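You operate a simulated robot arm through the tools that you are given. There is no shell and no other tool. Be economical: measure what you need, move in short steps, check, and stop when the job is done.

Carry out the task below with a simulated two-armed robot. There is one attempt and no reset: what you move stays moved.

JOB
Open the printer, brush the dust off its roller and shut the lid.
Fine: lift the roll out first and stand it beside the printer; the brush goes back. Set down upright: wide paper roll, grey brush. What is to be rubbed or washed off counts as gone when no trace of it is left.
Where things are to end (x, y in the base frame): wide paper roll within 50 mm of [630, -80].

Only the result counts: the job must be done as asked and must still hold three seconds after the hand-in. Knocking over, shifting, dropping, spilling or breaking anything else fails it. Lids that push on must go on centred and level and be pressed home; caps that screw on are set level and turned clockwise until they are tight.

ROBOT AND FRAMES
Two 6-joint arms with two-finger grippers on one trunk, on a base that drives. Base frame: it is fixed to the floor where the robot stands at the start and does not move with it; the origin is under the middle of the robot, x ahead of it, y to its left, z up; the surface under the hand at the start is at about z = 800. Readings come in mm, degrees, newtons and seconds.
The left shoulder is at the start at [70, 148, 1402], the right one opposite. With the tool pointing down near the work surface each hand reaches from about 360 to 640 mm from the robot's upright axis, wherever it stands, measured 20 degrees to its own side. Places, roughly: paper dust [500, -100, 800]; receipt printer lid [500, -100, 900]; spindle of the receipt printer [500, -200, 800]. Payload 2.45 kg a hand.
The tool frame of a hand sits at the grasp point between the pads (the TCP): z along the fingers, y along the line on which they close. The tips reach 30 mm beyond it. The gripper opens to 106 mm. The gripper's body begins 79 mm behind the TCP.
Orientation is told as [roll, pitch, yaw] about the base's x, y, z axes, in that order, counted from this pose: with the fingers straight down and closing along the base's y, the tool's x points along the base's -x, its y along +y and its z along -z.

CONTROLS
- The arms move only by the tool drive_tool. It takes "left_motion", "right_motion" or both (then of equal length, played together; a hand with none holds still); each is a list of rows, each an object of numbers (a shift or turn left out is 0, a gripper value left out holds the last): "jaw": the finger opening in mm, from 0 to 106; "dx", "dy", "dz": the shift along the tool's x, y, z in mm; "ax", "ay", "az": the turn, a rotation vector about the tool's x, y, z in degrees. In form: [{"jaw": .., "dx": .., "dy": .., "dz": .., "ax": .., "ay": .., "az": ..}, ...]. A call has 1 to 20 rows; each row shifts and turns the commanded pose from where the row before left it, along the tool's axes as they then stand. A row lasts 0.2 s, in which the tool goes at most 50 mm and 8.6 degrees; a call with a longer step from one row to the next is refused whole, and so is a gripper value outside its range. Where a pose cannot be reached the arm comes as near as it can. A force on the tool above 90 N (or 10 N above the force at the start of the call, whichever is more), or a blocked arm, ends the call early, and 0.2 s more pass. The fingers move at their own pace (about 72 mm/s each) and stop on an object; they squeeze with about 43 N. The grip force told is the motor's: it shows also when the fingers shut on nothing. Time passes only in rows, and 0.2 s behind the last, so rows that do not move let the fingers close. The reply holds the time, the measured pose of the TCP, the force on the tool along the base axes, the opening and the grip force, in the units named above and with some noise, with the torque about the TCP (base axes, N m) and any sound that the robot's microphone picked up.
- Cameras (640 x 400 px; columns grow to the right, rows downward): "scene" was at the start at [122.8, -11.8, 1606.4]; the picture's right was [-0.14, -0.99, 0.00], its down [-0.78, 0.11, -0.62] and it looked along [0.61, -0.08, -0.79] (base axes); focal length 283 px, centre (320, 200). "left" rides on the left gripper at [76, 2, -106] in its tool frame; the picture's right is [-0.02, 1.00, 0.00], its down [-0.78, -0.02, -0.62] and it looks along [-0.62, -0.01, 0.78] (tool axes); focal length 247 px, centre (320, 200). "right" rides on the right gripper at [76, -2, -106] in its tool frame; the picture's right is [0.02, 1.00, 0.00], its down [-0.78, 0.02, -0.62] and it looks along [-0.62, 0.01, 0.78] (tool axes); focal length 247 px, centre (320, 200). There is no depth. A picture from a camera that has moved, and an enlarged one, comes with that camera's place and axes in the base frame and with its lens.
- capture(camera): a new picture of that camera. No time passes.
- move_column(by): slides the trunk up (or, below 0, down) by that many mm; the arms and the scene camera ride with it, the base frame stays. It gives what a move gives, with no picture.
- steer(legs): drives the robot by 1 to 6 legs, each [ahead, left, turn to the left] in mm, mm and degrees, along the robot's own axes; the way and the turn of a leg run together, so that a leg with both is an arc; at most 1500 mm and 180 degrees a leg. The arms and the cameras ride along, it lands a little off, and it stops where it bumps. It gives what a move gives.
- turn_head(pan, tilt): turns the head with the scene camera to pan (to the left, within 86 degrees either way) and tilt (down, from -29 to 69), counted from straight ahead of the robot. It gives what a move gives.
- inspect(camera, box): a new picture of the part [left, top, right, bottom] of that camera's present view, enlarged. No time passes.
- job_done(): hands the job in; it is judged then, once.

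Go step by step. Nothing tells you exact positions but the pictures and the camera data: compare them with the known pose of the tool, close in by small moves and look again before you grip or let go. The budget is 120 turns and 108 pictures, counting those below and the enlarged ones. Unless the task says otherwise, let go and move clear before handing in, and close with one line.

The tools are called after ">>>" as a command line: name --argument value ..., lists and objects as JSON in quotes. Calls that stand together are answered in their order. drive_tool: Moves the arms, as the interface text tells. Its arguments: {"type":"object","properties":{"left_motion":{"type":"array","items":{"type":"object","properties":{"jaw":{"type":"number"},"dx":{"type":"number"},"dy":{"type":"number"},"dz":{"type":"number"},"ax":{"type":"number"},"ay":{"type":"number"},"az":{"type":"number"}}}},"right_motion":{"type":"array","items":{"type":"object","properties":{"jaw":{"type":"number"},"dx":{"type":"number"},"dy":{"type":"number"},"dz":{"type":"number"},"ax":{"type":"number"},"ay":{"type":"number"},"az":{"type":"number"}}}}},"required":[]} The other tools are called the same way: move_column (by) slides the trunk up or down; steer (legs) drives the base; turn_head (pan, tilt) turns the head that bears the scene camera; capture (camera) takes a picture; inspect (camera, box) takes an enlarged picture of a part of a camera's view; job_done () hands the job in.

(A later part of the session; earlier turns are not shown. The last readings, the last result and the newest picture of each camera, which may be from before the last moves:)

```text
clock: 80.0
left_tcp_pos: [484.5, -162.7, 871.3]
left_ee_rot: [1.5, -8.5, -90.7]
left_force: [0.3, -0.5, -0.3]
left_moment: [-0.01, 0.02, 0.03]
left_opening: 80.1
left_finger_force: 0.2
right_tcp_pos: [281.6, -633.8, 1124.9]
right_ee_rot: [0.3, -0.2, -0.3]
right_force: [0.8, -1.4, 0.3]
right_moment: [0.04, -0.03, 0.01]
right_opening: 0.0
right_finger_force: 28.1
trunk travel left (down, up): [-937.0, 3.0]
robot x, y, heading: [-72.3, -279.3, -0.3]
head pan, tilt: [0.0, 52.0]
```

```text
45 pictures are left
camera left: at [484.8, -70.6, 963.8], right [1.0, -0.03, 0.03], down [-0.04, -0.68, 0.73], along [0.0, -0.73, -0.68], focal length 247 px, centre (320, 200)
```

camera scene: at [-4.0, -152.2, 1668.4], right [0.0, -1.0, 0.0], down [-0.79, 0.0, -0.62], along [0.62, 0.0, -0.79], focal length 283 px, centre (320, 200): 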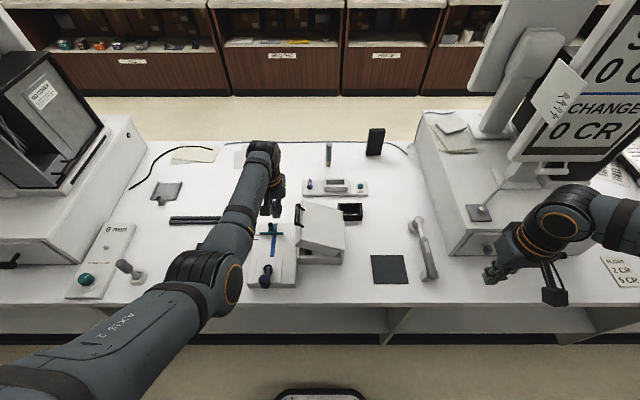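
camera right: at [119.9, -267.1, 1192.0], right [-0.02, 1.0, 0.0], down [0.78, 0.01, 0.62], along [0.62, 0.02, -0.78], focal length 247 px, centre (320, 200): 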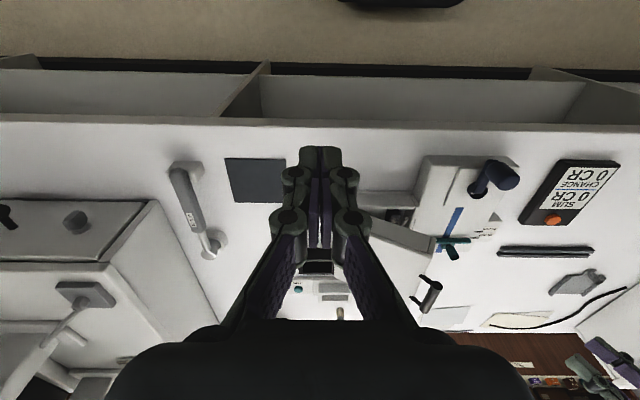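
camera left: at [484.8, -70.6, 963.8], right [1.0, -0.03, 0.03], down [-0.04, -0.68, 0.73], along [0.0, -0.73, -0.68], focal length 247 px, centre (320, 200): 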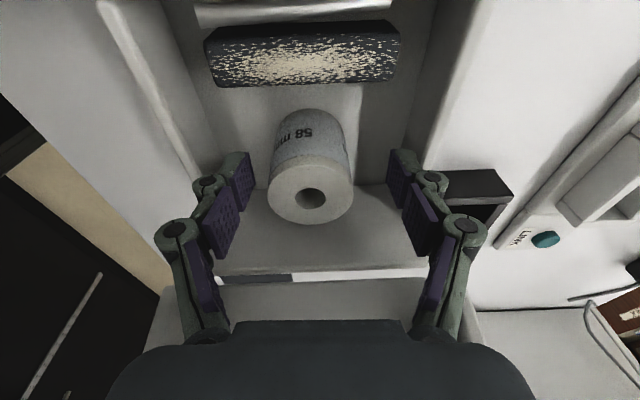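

>>> drive_tool --left_motion '[{"dx": -4.5, "dy": -4.2, "dz": 10}, {"jaw": 55}, {"jaw": 40}, {"jaw": 38}, {}]'

>>> capture --camera "left"

```text
clock: 81.2
left_tcp_pos: [480.6, -168.9, 860.9]
left_ee_rot: [1.4, -8.5, -90.7]
left_force: [-0.2, -1.3, 0.7]
left_moment: [0.0, 0.04, 0.0]
left_opening: 46.9
left_finger_force: 42.5
right_tcp_pos: [281.5, -633.9, 1124.1]
right_ee_rot: [0.4, -0.1, -0.3]
right_force: [1.2, 0.2, 0.4]
right_moment: [0.01, 0.0, -0.01]
right_opening: 0.0
right_finger_force: 28.7
trunk travel left (down, up): [-937.0, 3.0]
robot x, y, heading: [-80.0, -278.4, -0.3]
head pan, tilt: [0.0, 52.0]
```

```text
44 pictures are left
camera left: at [480.3, -77.2, 954.4], right [1.0, -0.03, 0.03], down [-0.04, -0.68, 0.73], along [0.0, -0.73, -0.68], focal length 247 px, centre (320, 200)
```

left: 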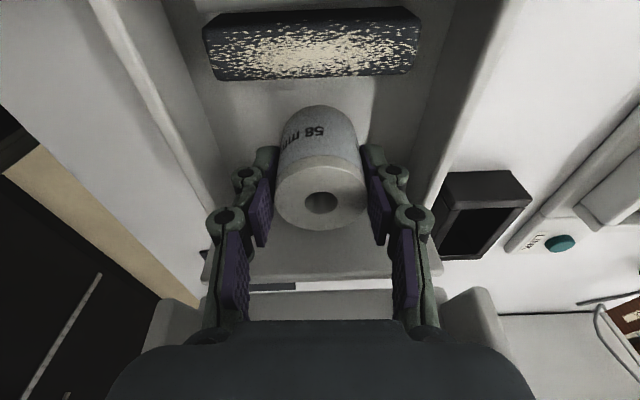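

The roll is gripped at 47 mm. I'll lift straight up off its spindle.

>>> drive_tool --left_motion '[{"dx": -1.5, "dz": -10}, {"dx": -3, "dz": -20}, {"dx": -3, "dz": -20}, {"dx": -3, "dz": -20}, {"dx": -4.5, "dz": -30}, {"dx": -4.5, "dz": -30}, {"dx": -4.5, "dz": -30}, {}]'

>>> capture --camera "left"

>>> inspect --camera "scene" --box '[200, 120, 400, 270]'

```text
clock: 83.0
left_tcp_pos: [475.2, -170.5, 1022.9]
left_ee_rot: [1.4, -8.5, -90.6]
left_force: [-0.5, 0.2, -0.4]
left_moment: [0.01, -0.01, 0.0]
left_opening: 46.7
left_finger_force: 42.9
right_tcp_pos: [280.2, -635.2, 1124.1]
right_ee_rot: [0.3, -0.2, -0.3]
right_force: [0.2, 0.1, 0.5]
right_moment: [0.0, 0.01, 0.04]
right_opening: 0.0
right_finger_force: 28.3
trunk travel left (down, up): [-937.0, 3.0]
robot x, y, heading: [-73.0, -280.1, -0.5]
head pan, tilt: [0.0, 52.0]
```

```text
43 pictures are left
camera left: at [475.9, -77.9, 1115.8], right [1.0, -0.03, 0.03], down [-0.04, -0.68, 0.73], along [0.0, -0.73, -0.68], focal length 247 px, centre (320, 200)
```

left: 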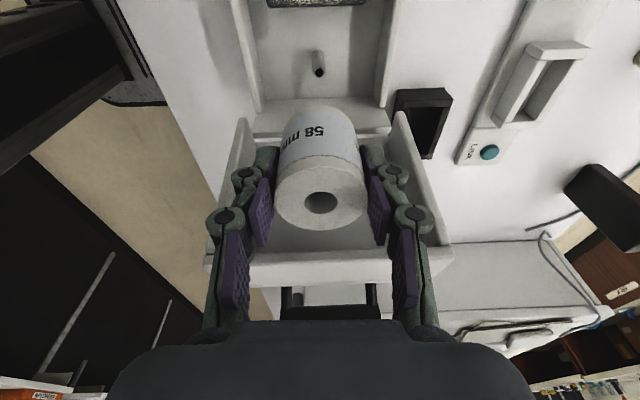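

```text
2.67 times, centred on (300, 195) of scene
camera zoom: at [47.2, -280.7, 1668.4], right [0.0, -1.0, 0.0], down [-0.79, 0.0, -0.62], along [0.62, 0.0, -0.79], focal length 754 px, centre (373, 213)
```

zoom: 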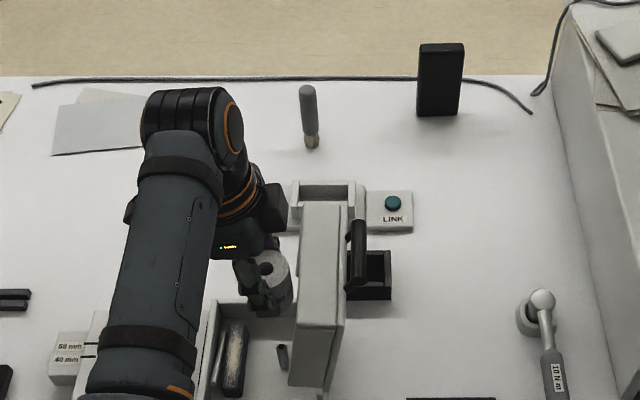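

The roll is off its spindle. I'll drive toward the set-down spot near [625, −77].

>>> steer --legs '[[80, 80, 0]]'

>>> drive_tool --left_motion '[{"dy": 25, "dx": 5}, {"dy": 25, "dx": 5}, {"dy": 15, "dz": 15}, {"dz": 20}, {}]'

>>> capture --camera "left"

>>> capture --camera "scene"

```text
clock: 84.2
left_tcp_pos: [552.8, -92.8, 1023.9]
left_ee_rot: [1.5, -8.5, -90.6]
left_force: [-0.2, -0.4, -0.8]
left_moment: [0.0, -0.03, -0.04]
left_opening: 46.9
left_finger_force: 43.0
right_tcp_pos: [358.8, -557.7, 1124.3]
right_ee_rot: [0.5, -0.4, -0.2]
right_force: [-0.1, 0.3, 0.3]
right_moment: [0.0, -0.02, -0.02]
right_opening: 0.0
right_finger_force: 29.1
trunk travel left (down, up): [-937.0, 3.0]
robot x, y, heading: [4.5, -198.8, -0.2]
head pan, tilt: [0.0, 52.0]
```

```text
clock: 85.4
left_tcp_pos: [621.9, -88.1, 988.8]
left_ee_rot: [1.4, -8.6, -90.6]
left_force: [0.5, -0.5, -1.2]
left_moment: [-0.01, 0.01, 0.03]
left_opening: 47.0
left_finger_force: 43.2
right_tcp_pos: [358.8, -555.0, 1124.0]
right_ee_rot: [0.4, -0.2, -0.2]
right_force: [-0.1, -0.8, -0.1]
right_moment: [0.01, 0.0, 0.01]
right_opening: 0.0
right_finger_force: 29.1
trunk travel left (down, up): [-937.0, 3.0]
robot x, y, heading: [1.0, -198.0, -0.3]
head pan, tilt: [0.0, 52.0]
```

```text
41 pictures are left
camera left: at [620.9, 5.5, 1081.9], right [1.0, -0.03, 0.03], down [-0.04, -0.68, 0.73], along [0.0, -0.73, -0.68], focal length 247 px, centre (320, 200)
```

left: 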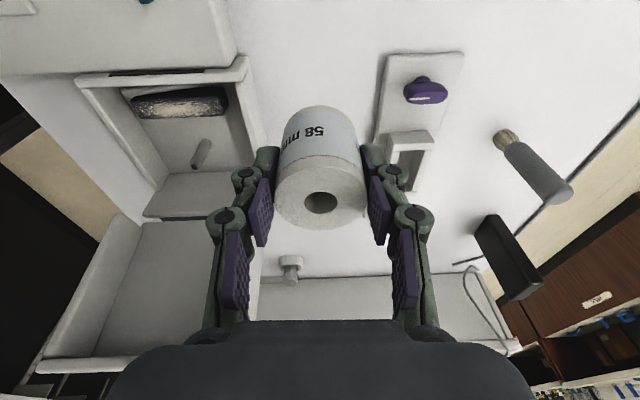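

```text
40 pictures are left
camera scene: at [125.0, -202.1, 1668.5], right [0.0, -1.0, 0.0], down [-0.79, 0.0, -0.62], along [0.62, 0.0, -0.79], focal length 283 px, centre (320, 200)
```

scene: 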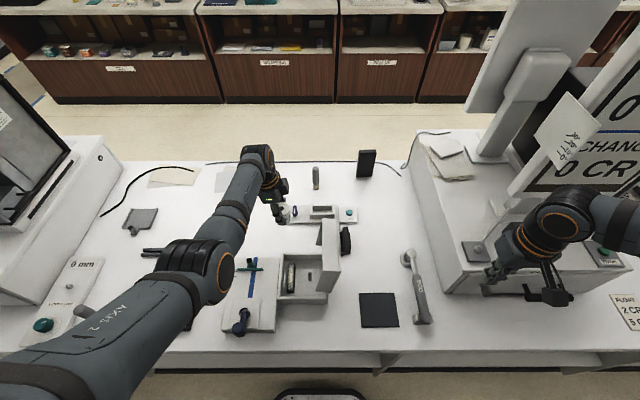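

The spot beside the printer is clear, with the LINK device starting at x ≈ 692. I'll lower the roll toward the table.

>>> drive_tool --left_motion '[{"dx": 5.7, "dy": 3, "dz": 24.4}, {"dx": 5.7, "dz": 24.4}, {"dx": 5.7, "dz": 24.4}, {"dx": 5.7, "dz": 24.4}, {"dx": 5.7, "dz": 24.4}, {}]'

>>> capture --camera "left"

```text
clock: 86.8
left_tcp_pos: [589.0, -68.4, 899.5]
left_ee_rot: [1.4, -8.6, -90.8]
left_force: [0.8, 0.1, -0.1]
left_moment: [-0.01, -0.01, 0.02]
left_opening: 46.7
left_finger_force: 43.4
left hand out of reach, approached as far as the arm can: row 2, 3, 4, 5
right_tcp_pos: [359.5, -555.4, 1124.2]
right_ee_rot: [0.1, -0.3, -0.2]
right_force: [0.4, -0.3, -0.3]
right_moment: [-0.02, -0.04, 0.0]
right_opening: 0.0
right_finger_force: 28.5
trunk travel left (down, up): [-937.0, 3.0]
robot x, y, heading: [2.6, -194.5, -0.3]
head pan, tilt: [0.0, 52.0]
```

```text
39 pictures are left
camera left: at [589.2, 23.5, 992.0], right [1.0, -0.03, 0.03], down [-0.04, -0.68, 0.73], along [0.0, -0.73, -0.68], focal length 247 px, centre (320, 200)
```

left: 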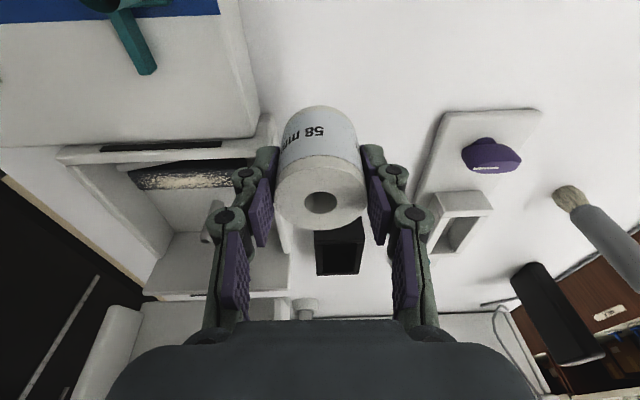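

It's just out of reach at this trunk height. I'll raise the hand, lower the trunk, and try again.

>>> drive_tool --left_motion '[{"dx": -5.7, "dz": -24}, {"dx": -5.7, "dz": -24}, {"dx": -5.7, "dz": -24}, {"dx": -5.7, "dz": -24}, {"dx": -5.7, "dz": -24}, {}]'

>>> move_column --by -100

```text
clock: 88.2
left_tcp_pos: [639.4, -85.1, 992.5]
left_ee_rot: [1.2, -8.6, -90.6]
left_force: [-0.2, 0.0, -2.1]
left_moment: [0.05, 0.0, -0.03]
left_opening: 46.8
left_finger_force: 43.0
left hand out of reach, approached as far as the arm can: row 1, 2, 3, 4, 5
right_tcp_pos: [360.0, -554.1, 1123.6]
right_ee_rot: [0.3, -0.2, -0.3]
right_force: [-0.1, 0.7, -0.2]
right_moment: [0.01, -0.01, 0.0]
right_opening: 0.0
right_finger_force: 29.0
trunk travel left (down, up): [-937.0, 3.0]
robot x, y, heading: [-1.2, -199.3, -0.1]
head pan, tilt: [0.0, 52.0]
```

```text
clock: 89.5
left_tcp_pos: [639.4, -84.3, 892.6]
left_ee_rot: [1.3, -8.6, -90.7]
left_force: [0.2, -0.2, -0.6]
left_moment: [0.0, 0.02, 0.0]
left_opening: 46.8
left_finger_force: 42.9
right_tcp_pos: [359.8, -555.3, 1024.3]
right_ee_rot: [0.3, -0.3, -0.2]
right_force: [-0.1, -1.2, 0.2]
right_moment: [-0.02, 0.0, 0.0]
right_opening: 0.1
right_finger_force: 28.6
trunk travel left (down, up): [-837.0, 103.0]
robot x, y, heading: [0.7, -198.1, -0.0]
head pan, tilt: [0.0, 52.0]
```

>>> drive_tool --left_motion '[{"dx": 6, "dy": -12, "dz": 12}, {"dx": 3, "dz": 10}, {"dx": 1, "dz": 6}, {}]'

>>> capture --camera "left"

>>> inspect --camera "scene" --box '[220, 100, 380, 220]'

```text
clock: 90.5
left_tcp_pos: [627.9, -76.9, 862.2]
left_ee_rot: [1.3, -8.6, -90.6]
left_force: [0.7, -0.8, -1.3]
left_moment: [0.03, 0.01, 0.0]
left_opening: 46.9
left_finger_force: 42.4
left hand out of reach, approached as far as the arm can: row 1, 2
right_tcp_pos: [360.8, -556.1, 1024.5]
right_ee_rot: [0.2, -0.2, -0.2]
right_force: [-0.3, 0.0, 0.4]
right_moment: [-0.04, -0.02, 0.01]
right_opening: 0.1
right_finger_force: 28.7
trunk travel left (down, up): [-837.0, 103.0]
robot x, y, heading: [-0.5, -200.1, -0.0]
head pan, tilt: [0.0, 52.0]
```

```text
38 pictures are left
camera left: at [627.4, 14.3, 955.6], right [1.0, -0.03, 0.03], down [-0.04, -0.68, 0.73], along [0.0, -0.73, -0.68], focal length 247 px, centre (320, 200)
```

left: 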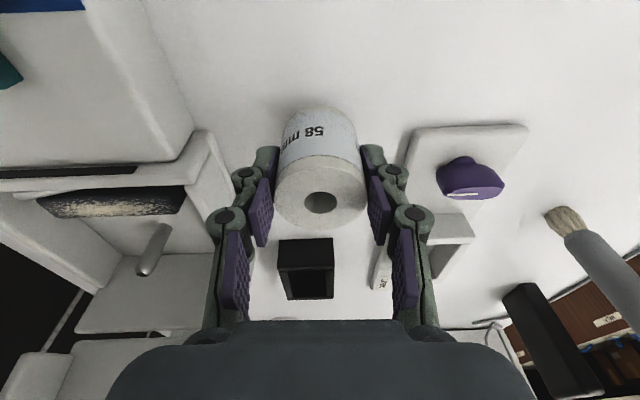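

```text
3.33 times, centred on (300, 160) of scene
camera zoom: at [126.3, -201.2, 1568.4], right [0.0, -1.0, 0.0], down [-0.79, 0.0, -0.62], along [0.62, 0.0, -0.79], focal length 943 px, centre (387, 333)
```

zoom: 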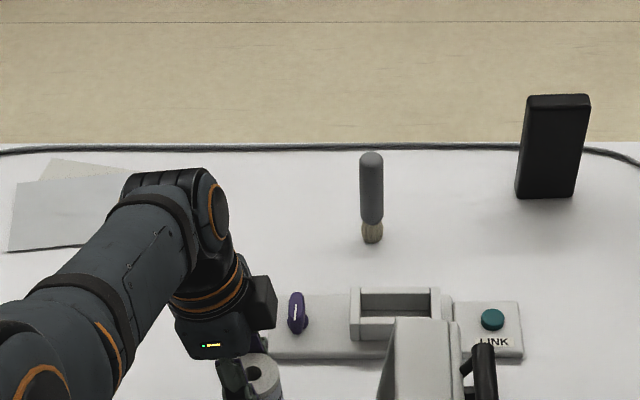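

>>> drive_tool --left_motion '[{"dx": 0.3, "dz": 2}, {"dx": 0.3, "dz": 2}, {"dx": 0.3, "dz": 2}, {}]'

```text
clock: 91.5
left_tcp_pos: [624.7, -78.7, 857.2]
left_ee_rot: [1.2, -8.7, -90.6]
left_force: [0.3, 0.1, -1.7]
left_moment: [0.02, -0.01, 0.03]
left_opening: 46.9
left_finger_force: 43.1
left hand out of reach, approached as far as the arm can: row 1
right_tcp_pos: [361.5, -553.7, 1022.5]
right_ee_rot: [0.3, -0.2, -0.2]
right_force: [0.5, 0.1, -0.1]
right_moment: [0.03, 0.02, -0.01]
right_opening: 0.0
right_finger_force: 28.6
trunk travel left (down, up): [-837.0, 103.0]
robot x, y, heading: [-2.0, -198.3, -0.3]
head pan, tilt: [0.0, 52.0]
```

>>> drive_tool --left_motion '[{"dx": 0.3, "dz": 2}, {"dx": 0.2, "dz": 1}, {"dz": 1}, {}]'

>>> inspect --camera "left" --box '[240, 80, 400, 180]'

```text
clock: 92.5
left_tcp_pos: [623.4, -76.8, 856.1]
left_ee_rot: [1.3, -8.6, -90.5]
left_force: [0.1, -0.2, -1.0]
left_moment: [-0.02, 0.01, -0.01]
left_opening: 47.0
left_finger_force: 42.6
left hand out of reach, approached as far as the arm can: row 2
right_tcp_pos: [360.2, -554.9, 1024.6]
right_ee_rot: [0.3, -0.3, -0.2]
right_force: [0.2, 0.0, -0.2]
right_moment: [0.01, 0.02, 0.01]
right_opening: 0.2
right_finger_force: 28.5
trunk travel left (down, up): [-837.0, 103.0]
robot x, y, heading: [-0.4, -197.7, 0.1]
head pan, tilt: [0.0, 52.0]
```

```text
4.00 times, centred on (320, 130) of left
camera zoom: at [624.1, 15.0, 949.2], right [1.0, -0.03, 0.03], down [-0.04, -0.68, 0.73], along [0.0, -0.73, -0.68], focal length 988 px, centre (320, 480)
```

zoom: 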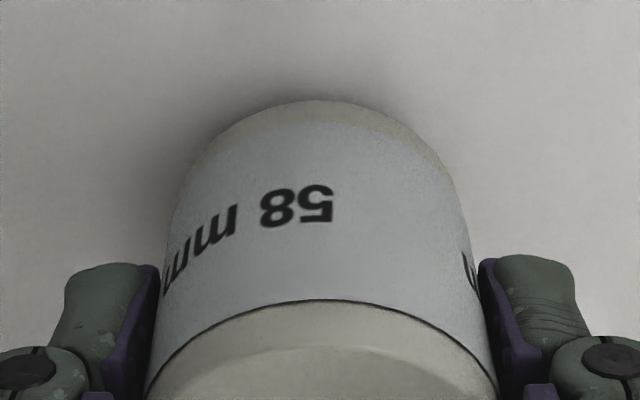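

Very close now. I'll use the trunk for the last few millimetres.

>>> move_column --by -3

>>> move_column --by -2

>>> inspect --camera "left" --box '[240, 80, 400, 180]'

```text
clock: 93.0
left_tcp_pos: [623.9, -76.9, 853.7]
left_ee_rot: [1.4, -8.6, -90.6]
left_force: [-0.3, 0.2, -1.4]
left_moment: [-0.01, 0.03, -0.02]
left_opening: 46.5
left_finger_force: 43.2
right_tcp_pos: [360.5, -555.2, 1020.9]
right_ee_rot: [0.3, -0.1, -0.1]
right_force: [0.1, -0.1, -0.2]
right_moment: [-0.03, 0.0, 0.0]
right_opening: 0.2
right_finger_force: 28.6
trunk travel left (down, up): [-834.0, 106.0]
robot x, y, heading: [3.7, -199.2, -0.4]
head pan, tilt: [0.0, 52.0]
```

```text
clock: 93.5
left_tcp_pos: [624.1, -77.5, 852.0]
left_ee_rot: [1.3, -8.6, -90.5]
left_force: [-0.7, 0.0, -0.1]
left_moment: [0.04, -0.01, 0.0]
left_opening: 46.9
left_finger_force: 43.2
right_tcp_pos: [359.9, -553.9, 1018.5]
right_ee_rot: [0.3, -0.1, -0.3]
right_force: [0.4, -0.1, -0.1]
right_moment: [0.0, -0.01, 0.0]
right_opening: 0.0
right_finger_force: 28.9
trunk travel left (down, up): [-832.0, 108.0]
robot x, y, heading: [1.2, -196.1, -0.1]
head pan, tilt: [0.0, 52.0]
```

```text
4.00 times, centred on (320, 130) of left
camera zoom: at [624.3, 14.8, 944.3], right [1.0, -0.03, 0.03], down [-0.04, -0.68, 0.73], along [0.0, -0.73, -0.68], focal length 988 px, centre (320, 480)
```

zoom: 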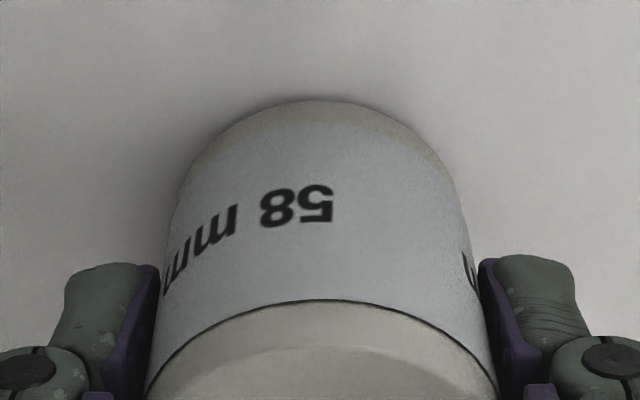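

Shadow is tightening but there is no contact force yet; lowering a few more millimetres.

>>> move_column --by -2

>>> move_column --by -2

>>> inspect --camera "left" --box '[240, 80, 400, 180]'

```text
clock: 94.0
left_tcp_pos: [624.3, -77.2, 848.6]
left_ee_rot: [1.3, -8.6, -90.6]
left_force: [0.0, 0.7, 0.3]
left_moment: [-0.03, 0.07, -0.02]
left_opening: 46.9
left_finger_force: 42.7
right_tcp_pos: [360.1, -555.9, 1016.7]
right_ee_rot: [0.2, -0.2, -0.2]
right_force: [0.4, -1.2, 0.2]
right_moment: [0.01, -0.04, 0.0]
right_opening: 0.0
right_finger_force: 28.8
trunk travel left (down, up): [-830.0, 110.0]
robot x, y, heading: [4.4, -199.9, -0.2]
head pan, tilt: [0.0, 52.0]
```

```text
clock: 94.6
left_tcp_pos: [624.0, -77.1, 850.8]
left_ee_rot: [1.5, -8.6, -90.6]
left_force: [-0.4, 1.7, 11.0]
left_moment: [0.05, 0.24, -0.03]
left_opening: 46.6
left_finger_force: 42.6
right_tcp_pos: [359.3, -554.1, 1016.2]
right_ee_rot: [0.3, -0.2, -0.1]
right_force: [0.5, -0.1, 0.6]
right_moment: [0.0, 0.01, -0.01]
right_opening: 0.0
right_finger_force: 28.8
trunk travel left (down, up): [-828.0, 112.0]
robot x, y, heading: [2.0, -201.6, -0.3]
head pan, tilt: [0.0, 52.0]
```

```text
4.00 times, centred on (320, 130) of left
camera zoom: at [623.7, 14.9, 942.4], right [1.0, -0.03, 0.03], down [-0.04, -0.68, 0.73], along [0.0, -0.73, -0.68], focal length 988 px, centre (320, 480)
```

zoom: 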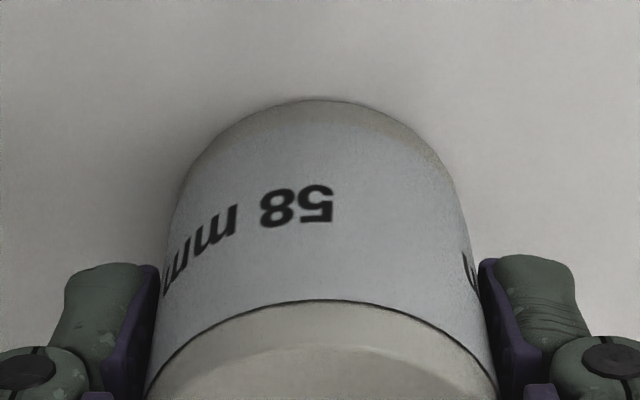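

Contact at 11 N. I'll release and rise straight up.

>>> drive_tool --left_motion '[{"jaw": 56}, {"jaw": 62}, {}, {"dz": -20}, {"dz": -25}, {"dz": -25}, {"dz": -25}, {}]'

>>> capture --camera "left"

```text
clock: 96.4
left_tcp_pos: [658.3, -65.2, 927.6]
left_ee_rot: [1.2, -8.6, -90.5]
left_force: [0.1, -0.2, 0.4]
left_moment: [-0.01, 0.0, 0.03]
left_opening: 61.9
left_finger_force: 0.0
left hand out of reach, approached as far as the arm can: row 4, 5, 6, 7
right_tcp_pos: [360.1, -554.7, 1015.4]
right_ee_rot: [0.3, -0.2, -0.2]
right_force: [0.1, 0.3, 0.2]
right_moment: [-0.02, 0.03, 0.01]
right_opening: 0.3
right_finger_force: 29.1
trunk travel left (down, up): [-828.0, 112.0]
robot x, y, heading: [6.0, -201.7, -0.4]
head pan, tilt: [0.0, 52.0]
```

```text
33 pictures are left
camera left: at [659.0, 26.7, 1019.8], right [1.0, -0.03, 0.02], down [-0.04, -0.68, 0.73], along [0.0, -0.73, -0.68], focal length 247 px, centre (320, 200)
```

left: 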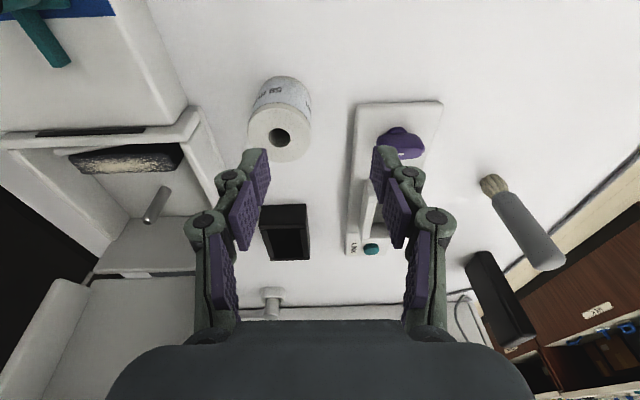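

The roll stands at about [631, −76]. The brush is at about [865, −185], 118 mm tall with a 25 mm handle. I'll back off, bring the hand's yaw to zero, and pitch it to reach forward.

>>> move_column --by 60

>>> steer --legs '[[-60, 100, 0]]'

>>> drive_tool --left_motion '[{"ay": 8.5}, {"az": -8.2}, {"az": -8.2}, {"az": -8.2}, {"az": -8.2}, {"az": -8.2}, {"az": -8.2}, {"az": -8.2}, {"az": -8.2}, {"az": -8.2}, {"az": -8.2}, {"az": -8.2}, {}]'

```text
clock: 97.4
left_tcp_pos: [658.6, -65.7, 986.8]
left_ee_rot: [1.2, -8.5, -90.6]
left_force: [0.4, 1.0, 0.0]
left_moment: [0.01, -0.01, 0.0]
left_opening: 61.9
left_finger_force: 0.0
right_tcp_pos: [359.9, -554.8, 1074.4]
right_ee_rot: [0.3, -0.1, -0.2]
right_force: [0.3, -0.1, -0.5]
right_moment: [0.0, -0.02, 0.02]
right_opening: 0.0
right_finger_force: 28.4
trunk travel left (down, up): [-888.0, 52.0]
robot x, y, heading: [0.6, -199.6, -0.1]
head pan, tilt: [0.0, 52.0]
```

```text
clock: 98.6
left_tcp_pos: [599.2, 31.5, 985.4]
left_ee_rot: [1.1, -8.5, -90.6]
left_force: [0.1, -0.5, 0.2]
left_moment: [0.06, -0.04, 0.03]
left_opening: 61.6
left_finger_force: 0.0
right_tcp_pos: [300.8, -457.0, 1074.0]
right_ee_rot: [0.4, -0.1, -0.3]
right_force: [-0.2, -0.4, -0.3]
right_moment: [-0.01, 0.01, 0.0]
right_opening: 0.0
right_finger_force: 28.5
trunk travel left (down, up): [-888.0, 52.0]
robot x, y, heading: [-56.8, -99.4, 0.0]
head pan, tilt: [0.0, 52.0]
```

```text
clock: 101.4
left_tcp_pos: [597.7, 32.8, 986.7]
left_ee_rot: [-0.1, -1.3, -0.1]
left_force: [-0.5, 0.1, 0.8]
left_moment: [-0.02, 0.05, 0.02]
left_opening: 61.8
left_finger_force: 0.0
right_tcp_pos: [298.9, -457.5, 1075.9]
right_ee_rot: [0.4, -0.2, -0.4]
right_force: [-0.1, 0.9, -0.5]
right_moment: [0.0, -0.03, -0.03]
right_opening: 0.0
right_finger_force: 28.5
trunk travel left (down, up): [-888.0, 52.0]
robot x, y, heading: [-59.0, -97.1, -0.3]
head pan, tilt: [0.0, 52.0]
```

>>> drive_tool --left_motion '[{"ay": -8.5, "dx": -12}, {"ay": -8.5, "dx": -12}, {"ay": -8.5, "dx": -12}, {"ay": -8.5}, {"ay": -8.5}, {"ay": -8.5}, {"ay": -8.5}, {}]'

>>> capture --camera "left"

```text
clock: 103.2
left_tcp_pos: [706.6, 22.8, 957.9]
left_ee_rot: [0.1, -58.4, 0.0]
left_force: [-0.7, 0.9, 0.0]
left_moment: [0.0, 0.01, -0.02]
left_opening: 62.1
left_finger_force: 0.0
left hand out of reach, approached as far as the arm can: row 1, 2, 3, 4, 5, 6
right_tcp_pos: [299.7, -456.3, 1075.3]
right_ee_rot: [0.3, -0.2, -0.3]
right_force: [0.4, 0.0, -0.1]
right_moment: [0.01, 0.01, 0.01]
right_opening: 0.0
right_finger_force: 28.3
trunk travel left (down, up): [-888.0, 52.0]
robot x, y, heading: [-58.5, -98.0, -0.3]
head pan, tilt: [0.0, 52.0]
```

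```text
32 pictures are left
camera left: at [576.3, 24.7, 948.3], right [0.01, 1.0, 0.02], down [-0.12, -0.02, 0.99], along [0.99, -0.01, 0.12], focal length 247 px, centre (320, 200)
```

left: 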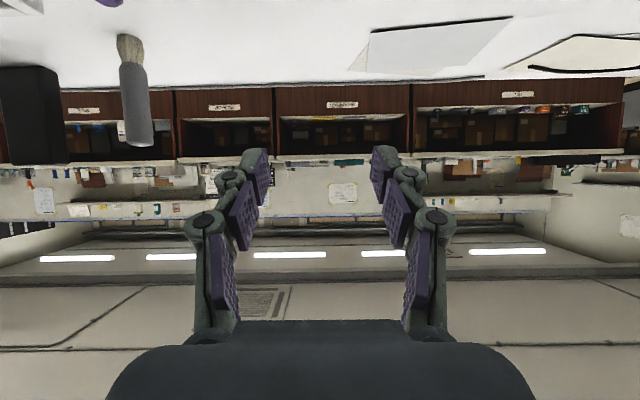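

The hand now points forward. I'll drive up close to the table and shift right a little, then look at the brush.

>>> steer --legs '[[88, -50, 0]]'

>>> drive_tool --left_motion '[{"dy": -25}, {"dy": -25}, {"dy": -25}, {"dy": -25}, {"dy": -25}, {"dy": -25}, {}]'

>>> capture --camera "left"

>>> capture --camera "scene"

```text
clock: 104.3
left_tcp_pos: [793.1, -25.0, 960.8]
left_ee_rot: [0.1, -58.5, 0.3]
left_force: [0.0, -0.9, 0.5]
left_moment: [-0.02, -0.02, 0.0]
left_opening: 61.8
left_finger_force: 0.1
right_tcp_pos: [386.6, -505.1, 1076.1]
right_ee_rot: [0.3, -0.4, -0.1]
right_force: [-0.6, 0.0, -0.3]
right_moment: [-0.02, 0.02, -0.02]
right_opening: 0.1
right_finger_force: 28.1
trunk travel left (down, up): [-888.0, 52.0]
robot x, y, heading: [29.9, -150.6, -0.3]
head pan, tilt: [0.0, 52.0]
```

```text
clock: 106.0
left_tcp_pos: [768.2, -165.9, 985.0]
left_ee_rot: [1.3, -58.6, -0.1]
left_force: [-0.5, 0.7, -0.1]
left_moment: [-0.03, -0.01, -0.02]
left_opening: 62.2
left_finger_force: 0.0
left hand out of reach, approached as far as the arm can: row 1, 2, 3, 4, 5, 6
right_tcp_pos: [388.3, -506.3, 1075.4]
right_ee_rot: [0.3, -0.2, -0.1]
right_force: [-1.1, -0.8, -0.4]
right_moment: [-0.01, -0.01, 0.03]
right_opening: 0.0
right_finger_force: 28.9
trunk travel left (down, up): [-888.0, 52.0]
robot x, y, heading: [30.1, -149.9, -0.1]
head pan, tilt: [0.0, 52.0]
```

```text
31 pictures are left
camera left: at [636.9, -165.6, 974.5], right [0.0, 1.0, 0.03], down [-0.12, -0.03, 0.99], along [0.99, 0.0, 0.12], focal length 247 px, centre (320, 200)
```

left: 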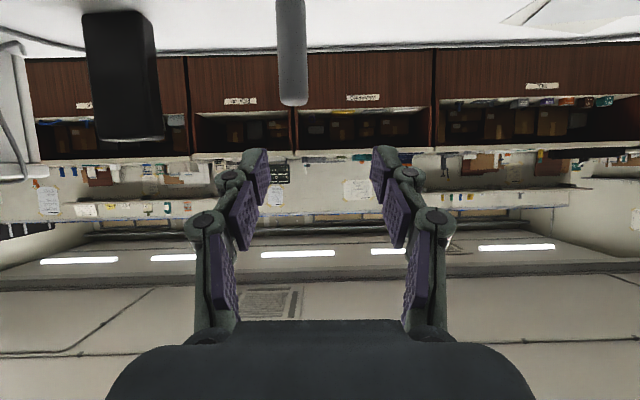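

```text
30 pictures are left
camera scene: at [153.7, -153.2, 1619.4], right [0.0, -1.0, 0.0], down [-0.79, 0.0, -0.62], along [0.62, 0.0, -0.79], focal length 283 px, centre (320, 200)
```

scene: 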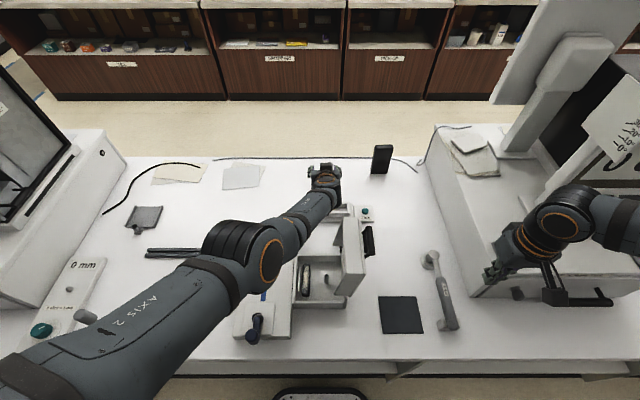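

I'm at the arm's outer limit. Lowering the trunk brings the shoulder closer to the brush's height, so I'll step down while raising the hand relative to it.

>>> move_column --by -60

>>> drive_tool --left_motion '[{"dx": -20, "dz": -5}, {"dx": -20, "dz": -5}, {"dx": -20, "dz": -5}, {"dx": -20, "dz": -5}, {}]'

>>> move_column --by -80

>>> drive_tool --left_motion '[{"dx": -20, "dz": -5}, {"dx": -20, "dz": -5}, {"dx": -20, "dz": 5}, {}]'

```text
clock: 107.0
left_tcp_pos: [766.0, -165.8, 922.7]
left_ee_rot: [1.2, -58.4, -0.1]
left_force: [-0.6, 0.8, -1.0]
left_moment: [-0.02, 0.0, 0.01]
left_opening: 61.9
left_finger_force: 0.0
right_tcp_pos: [387.9, -506.1, 1014.6]
right_ee_rot: [0.3, -0.2, -0.2]
right_force: [-0.1, -0.4, -0.4]
right_moment: [0.04, 0.0, -0.03]
right_opening: 0.2
right_finger_force: 28.5
trunk travel left (down, up): [-828.0, 112.0]
robot x, y, heading: [30.0, -150.9, -0.1]
head pan, tilt: [0.0, 52.0]
```

```text
clock: 108.2
left_tcp_pos: [800.2, -181.4, 997.0]
left_ee_rot: [0.2, -58.4, 0.0]
left_force: [-0.1, 0.1, 0.1]
left_moment: [-0.02, 0.0, 0.0]
left_opening: 62.1
left_finger_force: 0.0
left hand out of reach, approached as far as the arm can: row 1, 2, 4
right_tcp_pos: [387.6, -506.5, 1013.7]
right_ee_rot: [0.3, -0.2, -0.1]
right_force: [-1.1, 0.5, -0.1]
right_moment: [-0.02, -0.01, -0.02]
right_opening: 0.0
right_finger_force: 28.5
trunk travel left (down, up): [-828.0, 112.0]
robot x, y, heading: [32.2, -151.6, -0.4]
head pan, tilt: [0.0, 52.0]
```

```text
clock: 109.3
left_tcp_pos: [799.5, -181.9, 916.9]
left_ee_rot: [0.3, -58.5, 0.0]
left_force: [-0.2, 1.0, 0.6]
left_moment: [0.0, 0.01, -0.01]
left_opening: 61.8
left_finger_force: 0.0
right_tcp_pos: [389.3, -507.5, 936.1]
right_ee_rot: [0.3, -0.2, -0.1]
right_force: [0.5, -0.3, 0.7]
right_moment: [0.0, -0.01, 0.0]
right_opening: 0.0
right_finger_force: 28.8
trunk travel left (down, up): [-748.0, 192.0]
robot x, y, heading: [31.3, -147.2, -0.1]
head pan, tilt: [0.0, 52.0]
```

```text
clock: 110.3
left_tcp_pos: [823.9, -179.0, 969.5]
left_ee_rot: [0.4, -58.4, 0.1]
left_force: [-0.8, -1.1, -0.5]
left_moment: [-0.01, 0.0, 0.0]
left_opening: 61.9
left_finger_force: 0.1
left hand out of reach, approached as far as the arm can: row 2, 3
right_tcp_pos: [387.6, -507.1, 936.4]
right_ee_rot: [0.4, -0.2, -0.1]
right_force: [-0.6, 0.4, 0.9]
right_moment: [0.0, -0.03, -0.03]
right_opening: 0.1
right_finger_force: 28.6
trunk travel left (down, up): [-748.0, 192.0]
robot x, y, heading: [29.4, -152.2, -0.0]
head pan, tilt: [0.0, 52.0]
```

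>>> drive_tool --right_motion '[{"dx": 30, "dz": -20}, {"dx": 30, "dz": -30}, {"dx": 20, "dz": -30}, {}]'

>>> move_column --by -75

>>> capture --camera "scene"

>>> capture --camera "left"

```text
clock: 111.3
left_tcp_pos: [824.6, -178.4, 968.1]
left_ee_rot: [0.2, -58.4, 0.0]
left_force: [-1.1, -0.7, 0.2]
left_moment: [-0.01, -0.02, -0.02]
left_opening: 62.1
left_finger_force: 0.1
right_tcp_pos: [388.3, -508.3, 935.4]
right_ee_rot: [0.2, -0.2, -0.1]
right_force: [0.1, -0.1, -0.2]
right_moment: [-0.01, 0.0, -0.03]
right_opening: 0.2
right_finger_force: 28.7
right hand out of reach, approached as far as the arm can: row 1, 2, 3
trunk travel left (down, up): [-748.0, 192.0]
robot x, y, heading: [30.9, -151.0, -0.0]
head pan, tilt: [0.0, 52.0]
```

```text
clock: 112.1
left_tcp_pos: [821.4, -178.6, 914.0]
left_ee_rot: [0.1, -58.4, 0.2]
left_force: [0.9, -0.6, -0.6]
left_moment: [0.05, -0.01, 0.02]
left_opening: 62.1
left_finger_force: 0.0
right_tcp_pos: [386.6, -505.7, 883.5]
right_ee_rot: [-0.1, -0.3, 0.2]
right_force: [-8.1, -1.4, 29.7]
right_moment: [0.15, 0.26, 0.01]
right_opening: 0.0
right_finger_force: 28.6
trunk travel left (down, up): [-692.0, 248.0]
robot x, y, heading: [31.2, -150.8, -0.3]
head pan, tilt: [0.0, 52.0]
stopped: the force on the tool passed its limit at 109 N (the readings are from after the stop); the commanded pose is now the measured one
```

```text
29 pictures are left
camera scene: at [150.9, -151.6, 1423.2], right [0.0, -1.0, 0.0], down [-0.79, 0.0, -0.62], along [0.62, 0.0, -0.79], focal length 283 px, centre (320, 200)
```

scene: 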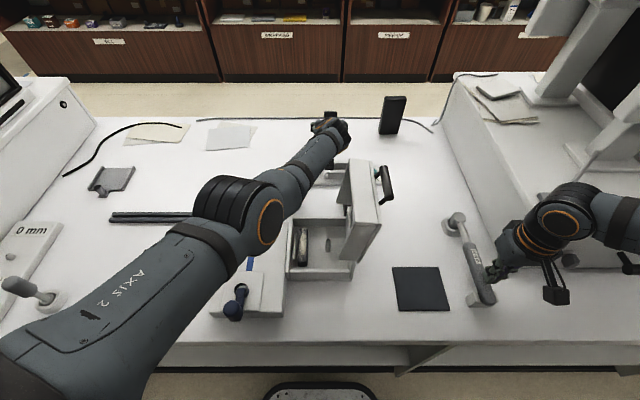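

```text
28 pictures are left
camera left: at [692.4, -176.0, 903.5], right [0.01, 1.0, 0.02], down [-0.12, -0.02, 0.99], along [0.99, -0.01, 0.12], focal length 247 px, centre (320, 200)
```

left: 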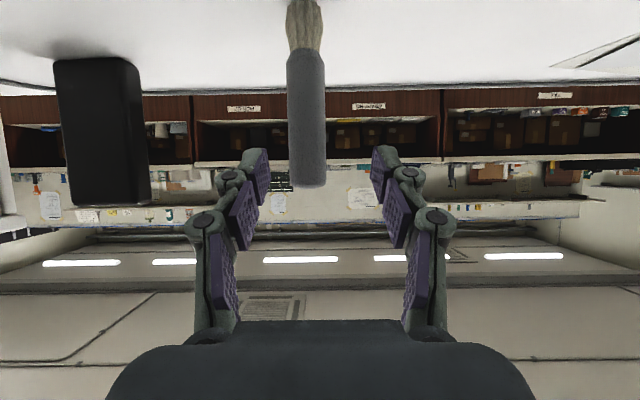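

The right fingertips came down on the torque wrench's handle. I'll back up at once and check the wrench.

>>> move_column --by 40

>>> inspect --camera "scene" --box '[380, 190, 600, 320]'

```text
clock: 113.0
left_tcp_pos: [825.6, -179.4, 952.4]
left_ee_rot: [0.2, -58.3, -0.1]
left_force: [0.1, 0.0, 0.0]
left_moment: [-0.03, 0.02, 0.01]
left_opening: 62.0
left_finger_force: 0.0
right_tcp_pos: [390.1, -507.5, 921.3]
right_ee_rot: [0.2, -0.2, -0.1]
right_force: [0.2, -0.4, -0.1]
right_moment: [0.03, 0.06, 0.01]
right_opening: 0.1
right_finger_force: 28.1
trunk travel left (down, up): [-732.0, 208.0]
robot x, y, heading: [27.7, -149.9, -0.0]
head pan, tilt: [0.0, 52.0]
```

```text
2.91 times, centred on (490, 255) of scene
camera zoom: at [154.4, -154.3, 1463.1], right [0.0, -1.0, 0.0], down [-0.79, 0.0, -0.62], along [0.62, 0.0, -0.79], focal length 823 px, centre (-174, 40)
```

zoom: 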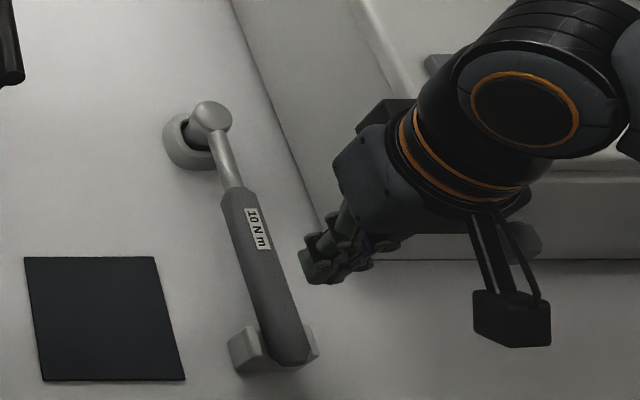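

The wrench still rests in its cradle and ring. I'll lift the right hand alone before lowering the trunk again.

>>> drive_tool --right_motion '[{"dz": -30}, {"dz": -30}, {"dz": -30}, {"dz": -30}, {"dz": -30}, {}]'

```text
clock: 114.4
left_tcp_pos: [824.8, -180.4, 951.9]
left_ee_rot: [0.4, -58.3, -0.1]
left_force: [0.6, 0.4, -0.9]
left_moment: [-0.02, -0.02, 0.04]
left_opening: 62.1
left_finger_force: 0.0
right_tcp_pos: [399.7, -486.0, 1067.7]
right_ee_rot: [0.1, -0.3, 0.0]
right_force: [-0.2, 0.1, -0.1]
right_moment: [0.01, 0.05, 0.0]
right_opening: 0.0
right_finger_force: 29.0
right hand out of reach, approached as far as the arm can: row 1, 2, 3, 4
trunk travel left (down, up): [-732.0, 208.0]
robot x, y, heading: [32.6, -150.0, 0.0]
head pan, tilt: [0.0, 52.0]
```

>>> move_column --by -60

>>> drive_tool --left_motion '[{"dy": -7}, {"dx": -4, "dz": 12}, {"dx": -5, "dz": 12}, {"dx": -4, "dz": 11}, {}]'

>>> capture --camera "left"

```text
clock: 115.4
left_tcp_pos: [824.5, -179.0, 892.6]
left_ee_rot: [0.3, -58.3, 0.0]
left_force: [1.1, 0.0, 0.0]
left_moment: [-0.01, -0.04, 0.01]
left_opening: 62.0
left_finger_force: 0.1
right_tcp_pos: [399.5, -485.7, 1007.0]
right_ee_rot: [0.2, -0.2, 0.0]
right_force: [-0.3, -0.8, 0.1]
right_moment: [-0.01, -0.04, -0.02]
right_opening: 0.0
right_finger_force: 28.5
trunk travel left (down, up): [-672.0, 268.0]
robot x, y, heading: [29.6, -150.5, -0.1]
head pan, tilt: [0.0, 52.0]
```

```text
clock: 116.6
left_tcp_pos: [827.2, -172.5, 891.3]
left_ee_rot: [0.3, -58.4, -0.1]
left_force: [0.0, 0.5, 1.0]
left_moment: [0.04, 0.02, 0.0]
left_opening: 62.2
left_finger_force: 0.1
left hand out of reach, approached as far as the arm can: row 1, 2, 3, 4
right_tcp_pos: [400.1, -486.9, 1005.8]
right_ee_rot: [0.1, -0.2, 0.1]
right_force: [0.6, 0.4, 0.8]
right_moment: [0.01, -0.01, -0.01]
right_opening: 0.0
right_finger_force: 28.4
trunk travel left (down, up): [-672.0, 268.0]
robot x, y, heading: [32.9, -154.9, -0.4]
head pan, tilt: [0.0, 52.0]
```

```text
26 pictures are left
camera left: at [696.6, -170.9, 881.5], right [0.01, 1.0, 0.02], down [-0.12, -0.02, 0.99], along [0.99, -0.01, 0.12], focal length 247 px, centre (320, 200)
```

left: 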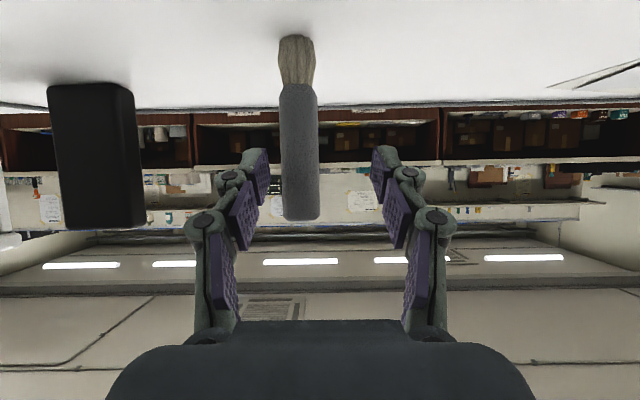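

I'm about 35 mm short. I'll pull the command back, drive slightly forward and right, and flatten the hand's pitch for more reach.

>>> drive_tool --left_motion '[{"dx": 5, "dz": -12}, {"dx": 5, "dz": -12}, {"dx": 4, "dz": -14, "dy": 10}, {"dx": -10, "dz": -10, "dy": 20}, {}]'

>>> steer --legs '[[18, -45, 0]]'

>>> drive_tool --left_motion '[{"ay": -4}, {"ay": -4}, {}]'

>>> capture --camera "left"

>>> capture --camera "scene"

```text
clock: 117.8
left_tcp_pos: [832.7, -163.0, 901.1]
left_ee_rot: [0.3, -58.4, 0.0]
left_force: [-0.2, -0.6, -0.2]
left_moment: [0.0, -0.02, 0.01]
left_opening: 62.3
left_finger_force: 0.0
left hand out of reach, approached as far as the arm can: row 1, 2, 3, 4
right_tcp_pos: [399.5, -486.0, 1006.7]
right_ee_rot: [0.1, -0.3, 0.0]
right_force: [-0.9, 0.5, -0.4]
right_moment: [0.02, -0.02, -0.02]
right_opening: 0.2
right_finger_force: 27.9
trunk travel left (down, up): [-672.0, 268.0]
robot x, y, heading: [30.0, -152.2, -0.1]
head pan, tilt: [0.0, 52.0]
```

```text
clock: 118.7
left_tcp_pos: [850.9, -204.6, 901.4]
left_ee_rot: [0.1, -58.3, 0.1]
left_force: [-0.1, 0.2, 0.3]
left_moment: [0.01, 0.01, -0.01]
left_opening: 61.9
left_finger_force: 0.0
right_tcp_pos: [416.0, -527.9, 1008.5]
right_ee_rot: [-0.1, -0.3, 0.1]
right_force: [0.1, 0.7, 0.6]
right_moment: [-0.03, 0.03, -0.02]
right_opening: 0.0
right_finger_force: 28.5
trunk travel left (down, up): [-672.0, 268.0]
robot x, y, heading: [49.6, -195.9, -0.0]
head pan, tilt: [0.0, 52.0]
```

```text
clock: 119.5
left_tcp_pos: [854.3, -208.5, 900.7]
left_ee_rot: [0.6, -66.3, -0.1]
left_force: [0.6, -0.8, 0.5]
left_moment: [0.03, -0.01, 0.01]
left_opening: 62.1
left_finger_force: 0.0
left hand out of reach, approached as far as the arm can: row 2
right_tcp_pos: [417.5, -530.8, 1006.9]
right_ee_rot: [0.2, -0.2, 0.1]
right_force: [0.4, -0.3, 0.0]
right_moment: [-0.01, 0.04, -0.01]
right_opening: 0.0
right_finger_force: 28.8
trunk travel left (down, up): [-672.0, 268.0]
robot x, y, heading: [47.8, -195.9, -0.0]
head pan, tilt: [0.0, 52.0]
```

```text
25 pictures are left
camera left: at [726.4, -206.2, 871.9], right [0.0, 1.0, 0.02], down [-0.25, -0.02, 0.97], along [0.97, -0.01, 0.25], focal length 247 px, centre (320, 200)
```

left: 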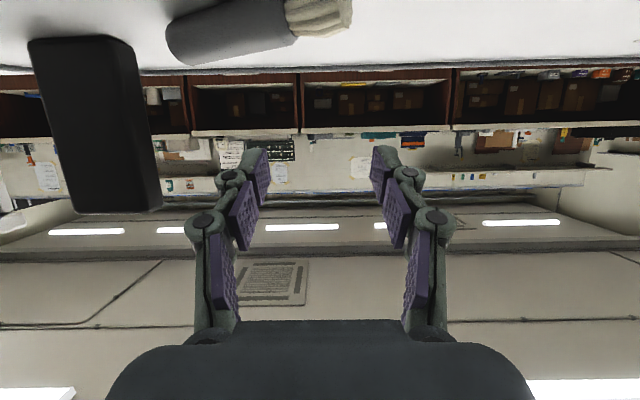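

```text
24 pictures are left
camera scene: at [171.8, -198.8, 1403.2], right [0.0, -1.0, 0.0], down [-0.79, 0.0, -0.62], along [0.62, 0.0, -0.79], focal length 283 px, centre (320, 200)
```

scene: 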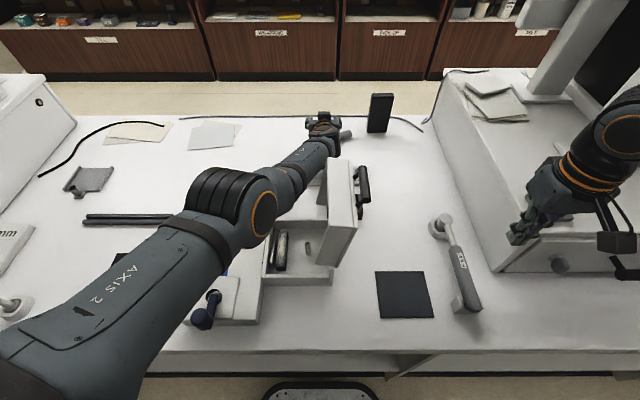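

The brush got tipped by the sideways drive. It now lies roughly along y, from about [877, −192] at the bristles to [900, −293] at the handle end. I'll raise the hand clear and test how far forward the base can go.

>>> drive_tool --left_motion '[{"dx": -25, "dz": -15}, {"dx": -25, "dz": -15}, {"dx": -25, "dz": -15}, {}]'

>>> steer --legs '[[40, 0, 0]]'

>>> capture --camera "left"

```text
clock: 120.5
left_tcp_pos: [872.2, -221.1, 978.9]
left_ee_rot: [0.5, -66.2, -0.1]
left_force: [-0.2, -1.0, 1.0]
left_moment: [0.0, 0.0, 0.0]
left_opening: 62.2
left_finger_force: 0.1
left hand out of reach, approached as far as the arm can: row 1, 2, 3
right_tcp_pos: [418.1, -530.3, 1006.6]
right_ee_rot: [0.1, -0.2, 0.1]
right_force: [-0.7, -0.4, -1.0]
right_moment: [0.01, -0.03, -0.03]
right_opening: 0.3
right_finger_force: 28.3
trunk travel left (down, up): [-672.0, 268.0]
robot x, y, heading: [51.9, -199.5, -0.1]
head pan, tilt: [0.0, 52.0]
```

```text
clock: 121.4
left_tcp_pos: [908.6, -220.4, 979.9]
left_ee_rot: [0.6, -66.3, 0.2]
left_force: [0.4, 1.3, -0.1]
left_moment: [-0.01, 0.02, -0.01]
left_opening: 62.1
left_finger_force: 0.0
right_tcp_pos: [453.0, -529.6, 1006.0]
right_ee_rot: [0.1, -0.3, 0.3]
right_force: [0.2, -0.2, -0.2]
right_moment: [-0.01, -0.04, 0.02]
right_opening: 0.0
right_finger_force: 28.5
trunk travel left (down, up): [-672.0, 268.0]
robot x, y, heading: [82.6, -197.9, -0.0]
head pan, tilt: [0.0, 52.0]
```

```text
23 pictures are left
camera left: at [780.8, -218.5, 951.9], right [0.0, 1.0, 0.02], down [-0.25, -0.02, 0.97], along [0.97, -0.01, 0.25], focal length 247 px, centre (320, 200)
```

left: 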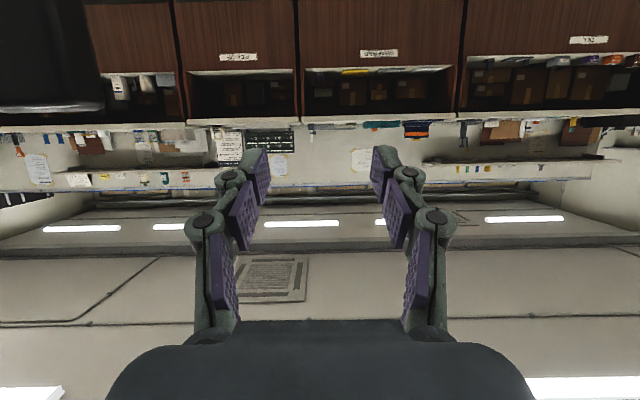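

The base has room. I'll raise the right hand for clearance over the machine, then go further forward.

>>> drive_tool --right_motion '[{"dz": -30}, {"dz": -30}, {"dz": -30}, {"dz": -30}, {}]'

>>> steer --legs '[[60, 0, 0]]'

>>> capture --camera "scene"

```text
clock: 122.6
left_tcp_pos: [909.6, -221.1, 977.4]
left_ee_rot: [0.5, -66.2, -0.1]
left_force: [1.0, -0.6, 0.3]
left_moment: [0.01, 0.01, 0.01]
left_opening: 61.9
left_finger_force: 0.2
right_tcp_pos: [454.9, -529.3, 1128.4]
right_ee_rot: [0.0, -0.3, 0.2]
right_force: [0.0, 0.1, 0.3]
right_moment: [0.03, 0.01, 0.03]
right_opening: 0.0
right_finger_force: 27.9
trunk travel left (down, up): [-672.0, 268.0]
robot x, y, heading: [87.3, -196.9, 0.2]
head pan, tilt: [0.0, 52.0]
```

```text
clock: 123.3
left_tcp_pos: [909.8, -220.8, 978.4]
left_ee_rot: [0.4, -66.2, 0.1]
left_force: [-0.3, -0.8, 0.1]
left_moment: [0.0, 0.0, 0.03]
left_opening: 62.1
left_finger_force: 0.0
right_tcp_pos: [453.9, -528.4, 1129.3]
right_ee_rot: [0.1, -0.4, 0.2]
right_force: [-0.2, -0.3, -0.7]
right_moment: [-0.01, -0.01, -0.01]
right_opening: 0.1
right_finger_force: 28.8
trunk travel left (down, up): [-672.0, 268.0]
robot x, y, heading: [86.3, -199.0, 0.1]
head pan, tilt: [0.0, 52.0]
stopped in leg 1: the robot was blocked; the commanded pose is now the measured one
```

```text
22 pictures are left
camera scene: at [207.6, -198.5, 1403.2], right [0.0, -1.0, 0.0], down [-0.79, 0.0, -0.62], along [0.62, 0.0, -0.79], focal length 283 px, centre (320, 200)
```

scene: 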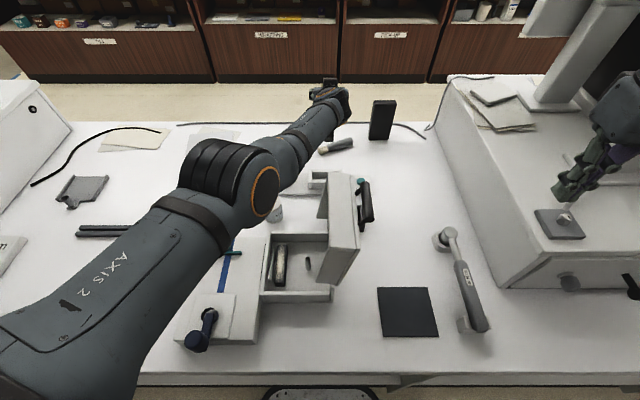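

The base stops at x≈87. The brush lies from about [870, −203] (bristles) to [901, −293]. I want the wrist camera above the hand for a low horizontal grasp, so I'll test flipping the left hand about its own axis in free air.

>>> drive_tool --left_motion '[{"az": -8.5}, {"az": -8.5}, {"az": -8.5}, {"az": -8.5}, {"az": -8.5}, {"az": -8.5}, {"az": -8.5}, {"az": -8.5}, {"az": -8.5}, {"az": -8.5}, {"az": -8.5}, {"az": -8.5}, {"az": -8.5}, {}]'

```text
clock: 126.3
left_tcp_pos: [910.1, -220.0, 977.6]
left_ee_rot: [-64.8, 18.5, 99.2]
left_force: [0.8, 0.0, -0.2]
left_moment: [-0.01, 0.01, 0.02]
left_opening: 62.1
left_finger_force: 0.0
right_tcp_pos: [452.7, -529.5, 1127.9]
right_ee_rot: [0.0, -0.3, 0.2]
right_force: [-0.4, -0.4, 0.1]
right_moment: [0.04, 0.0, -0.03]
right_opening: 0.2
right_finger_force: 28.4
trunk travel left (down, up): [-672.0, 268.0]
robot x, y, heading: [83.6, -199.0, 0.0]
head pan, tilt: [0.0, 52.0]
```

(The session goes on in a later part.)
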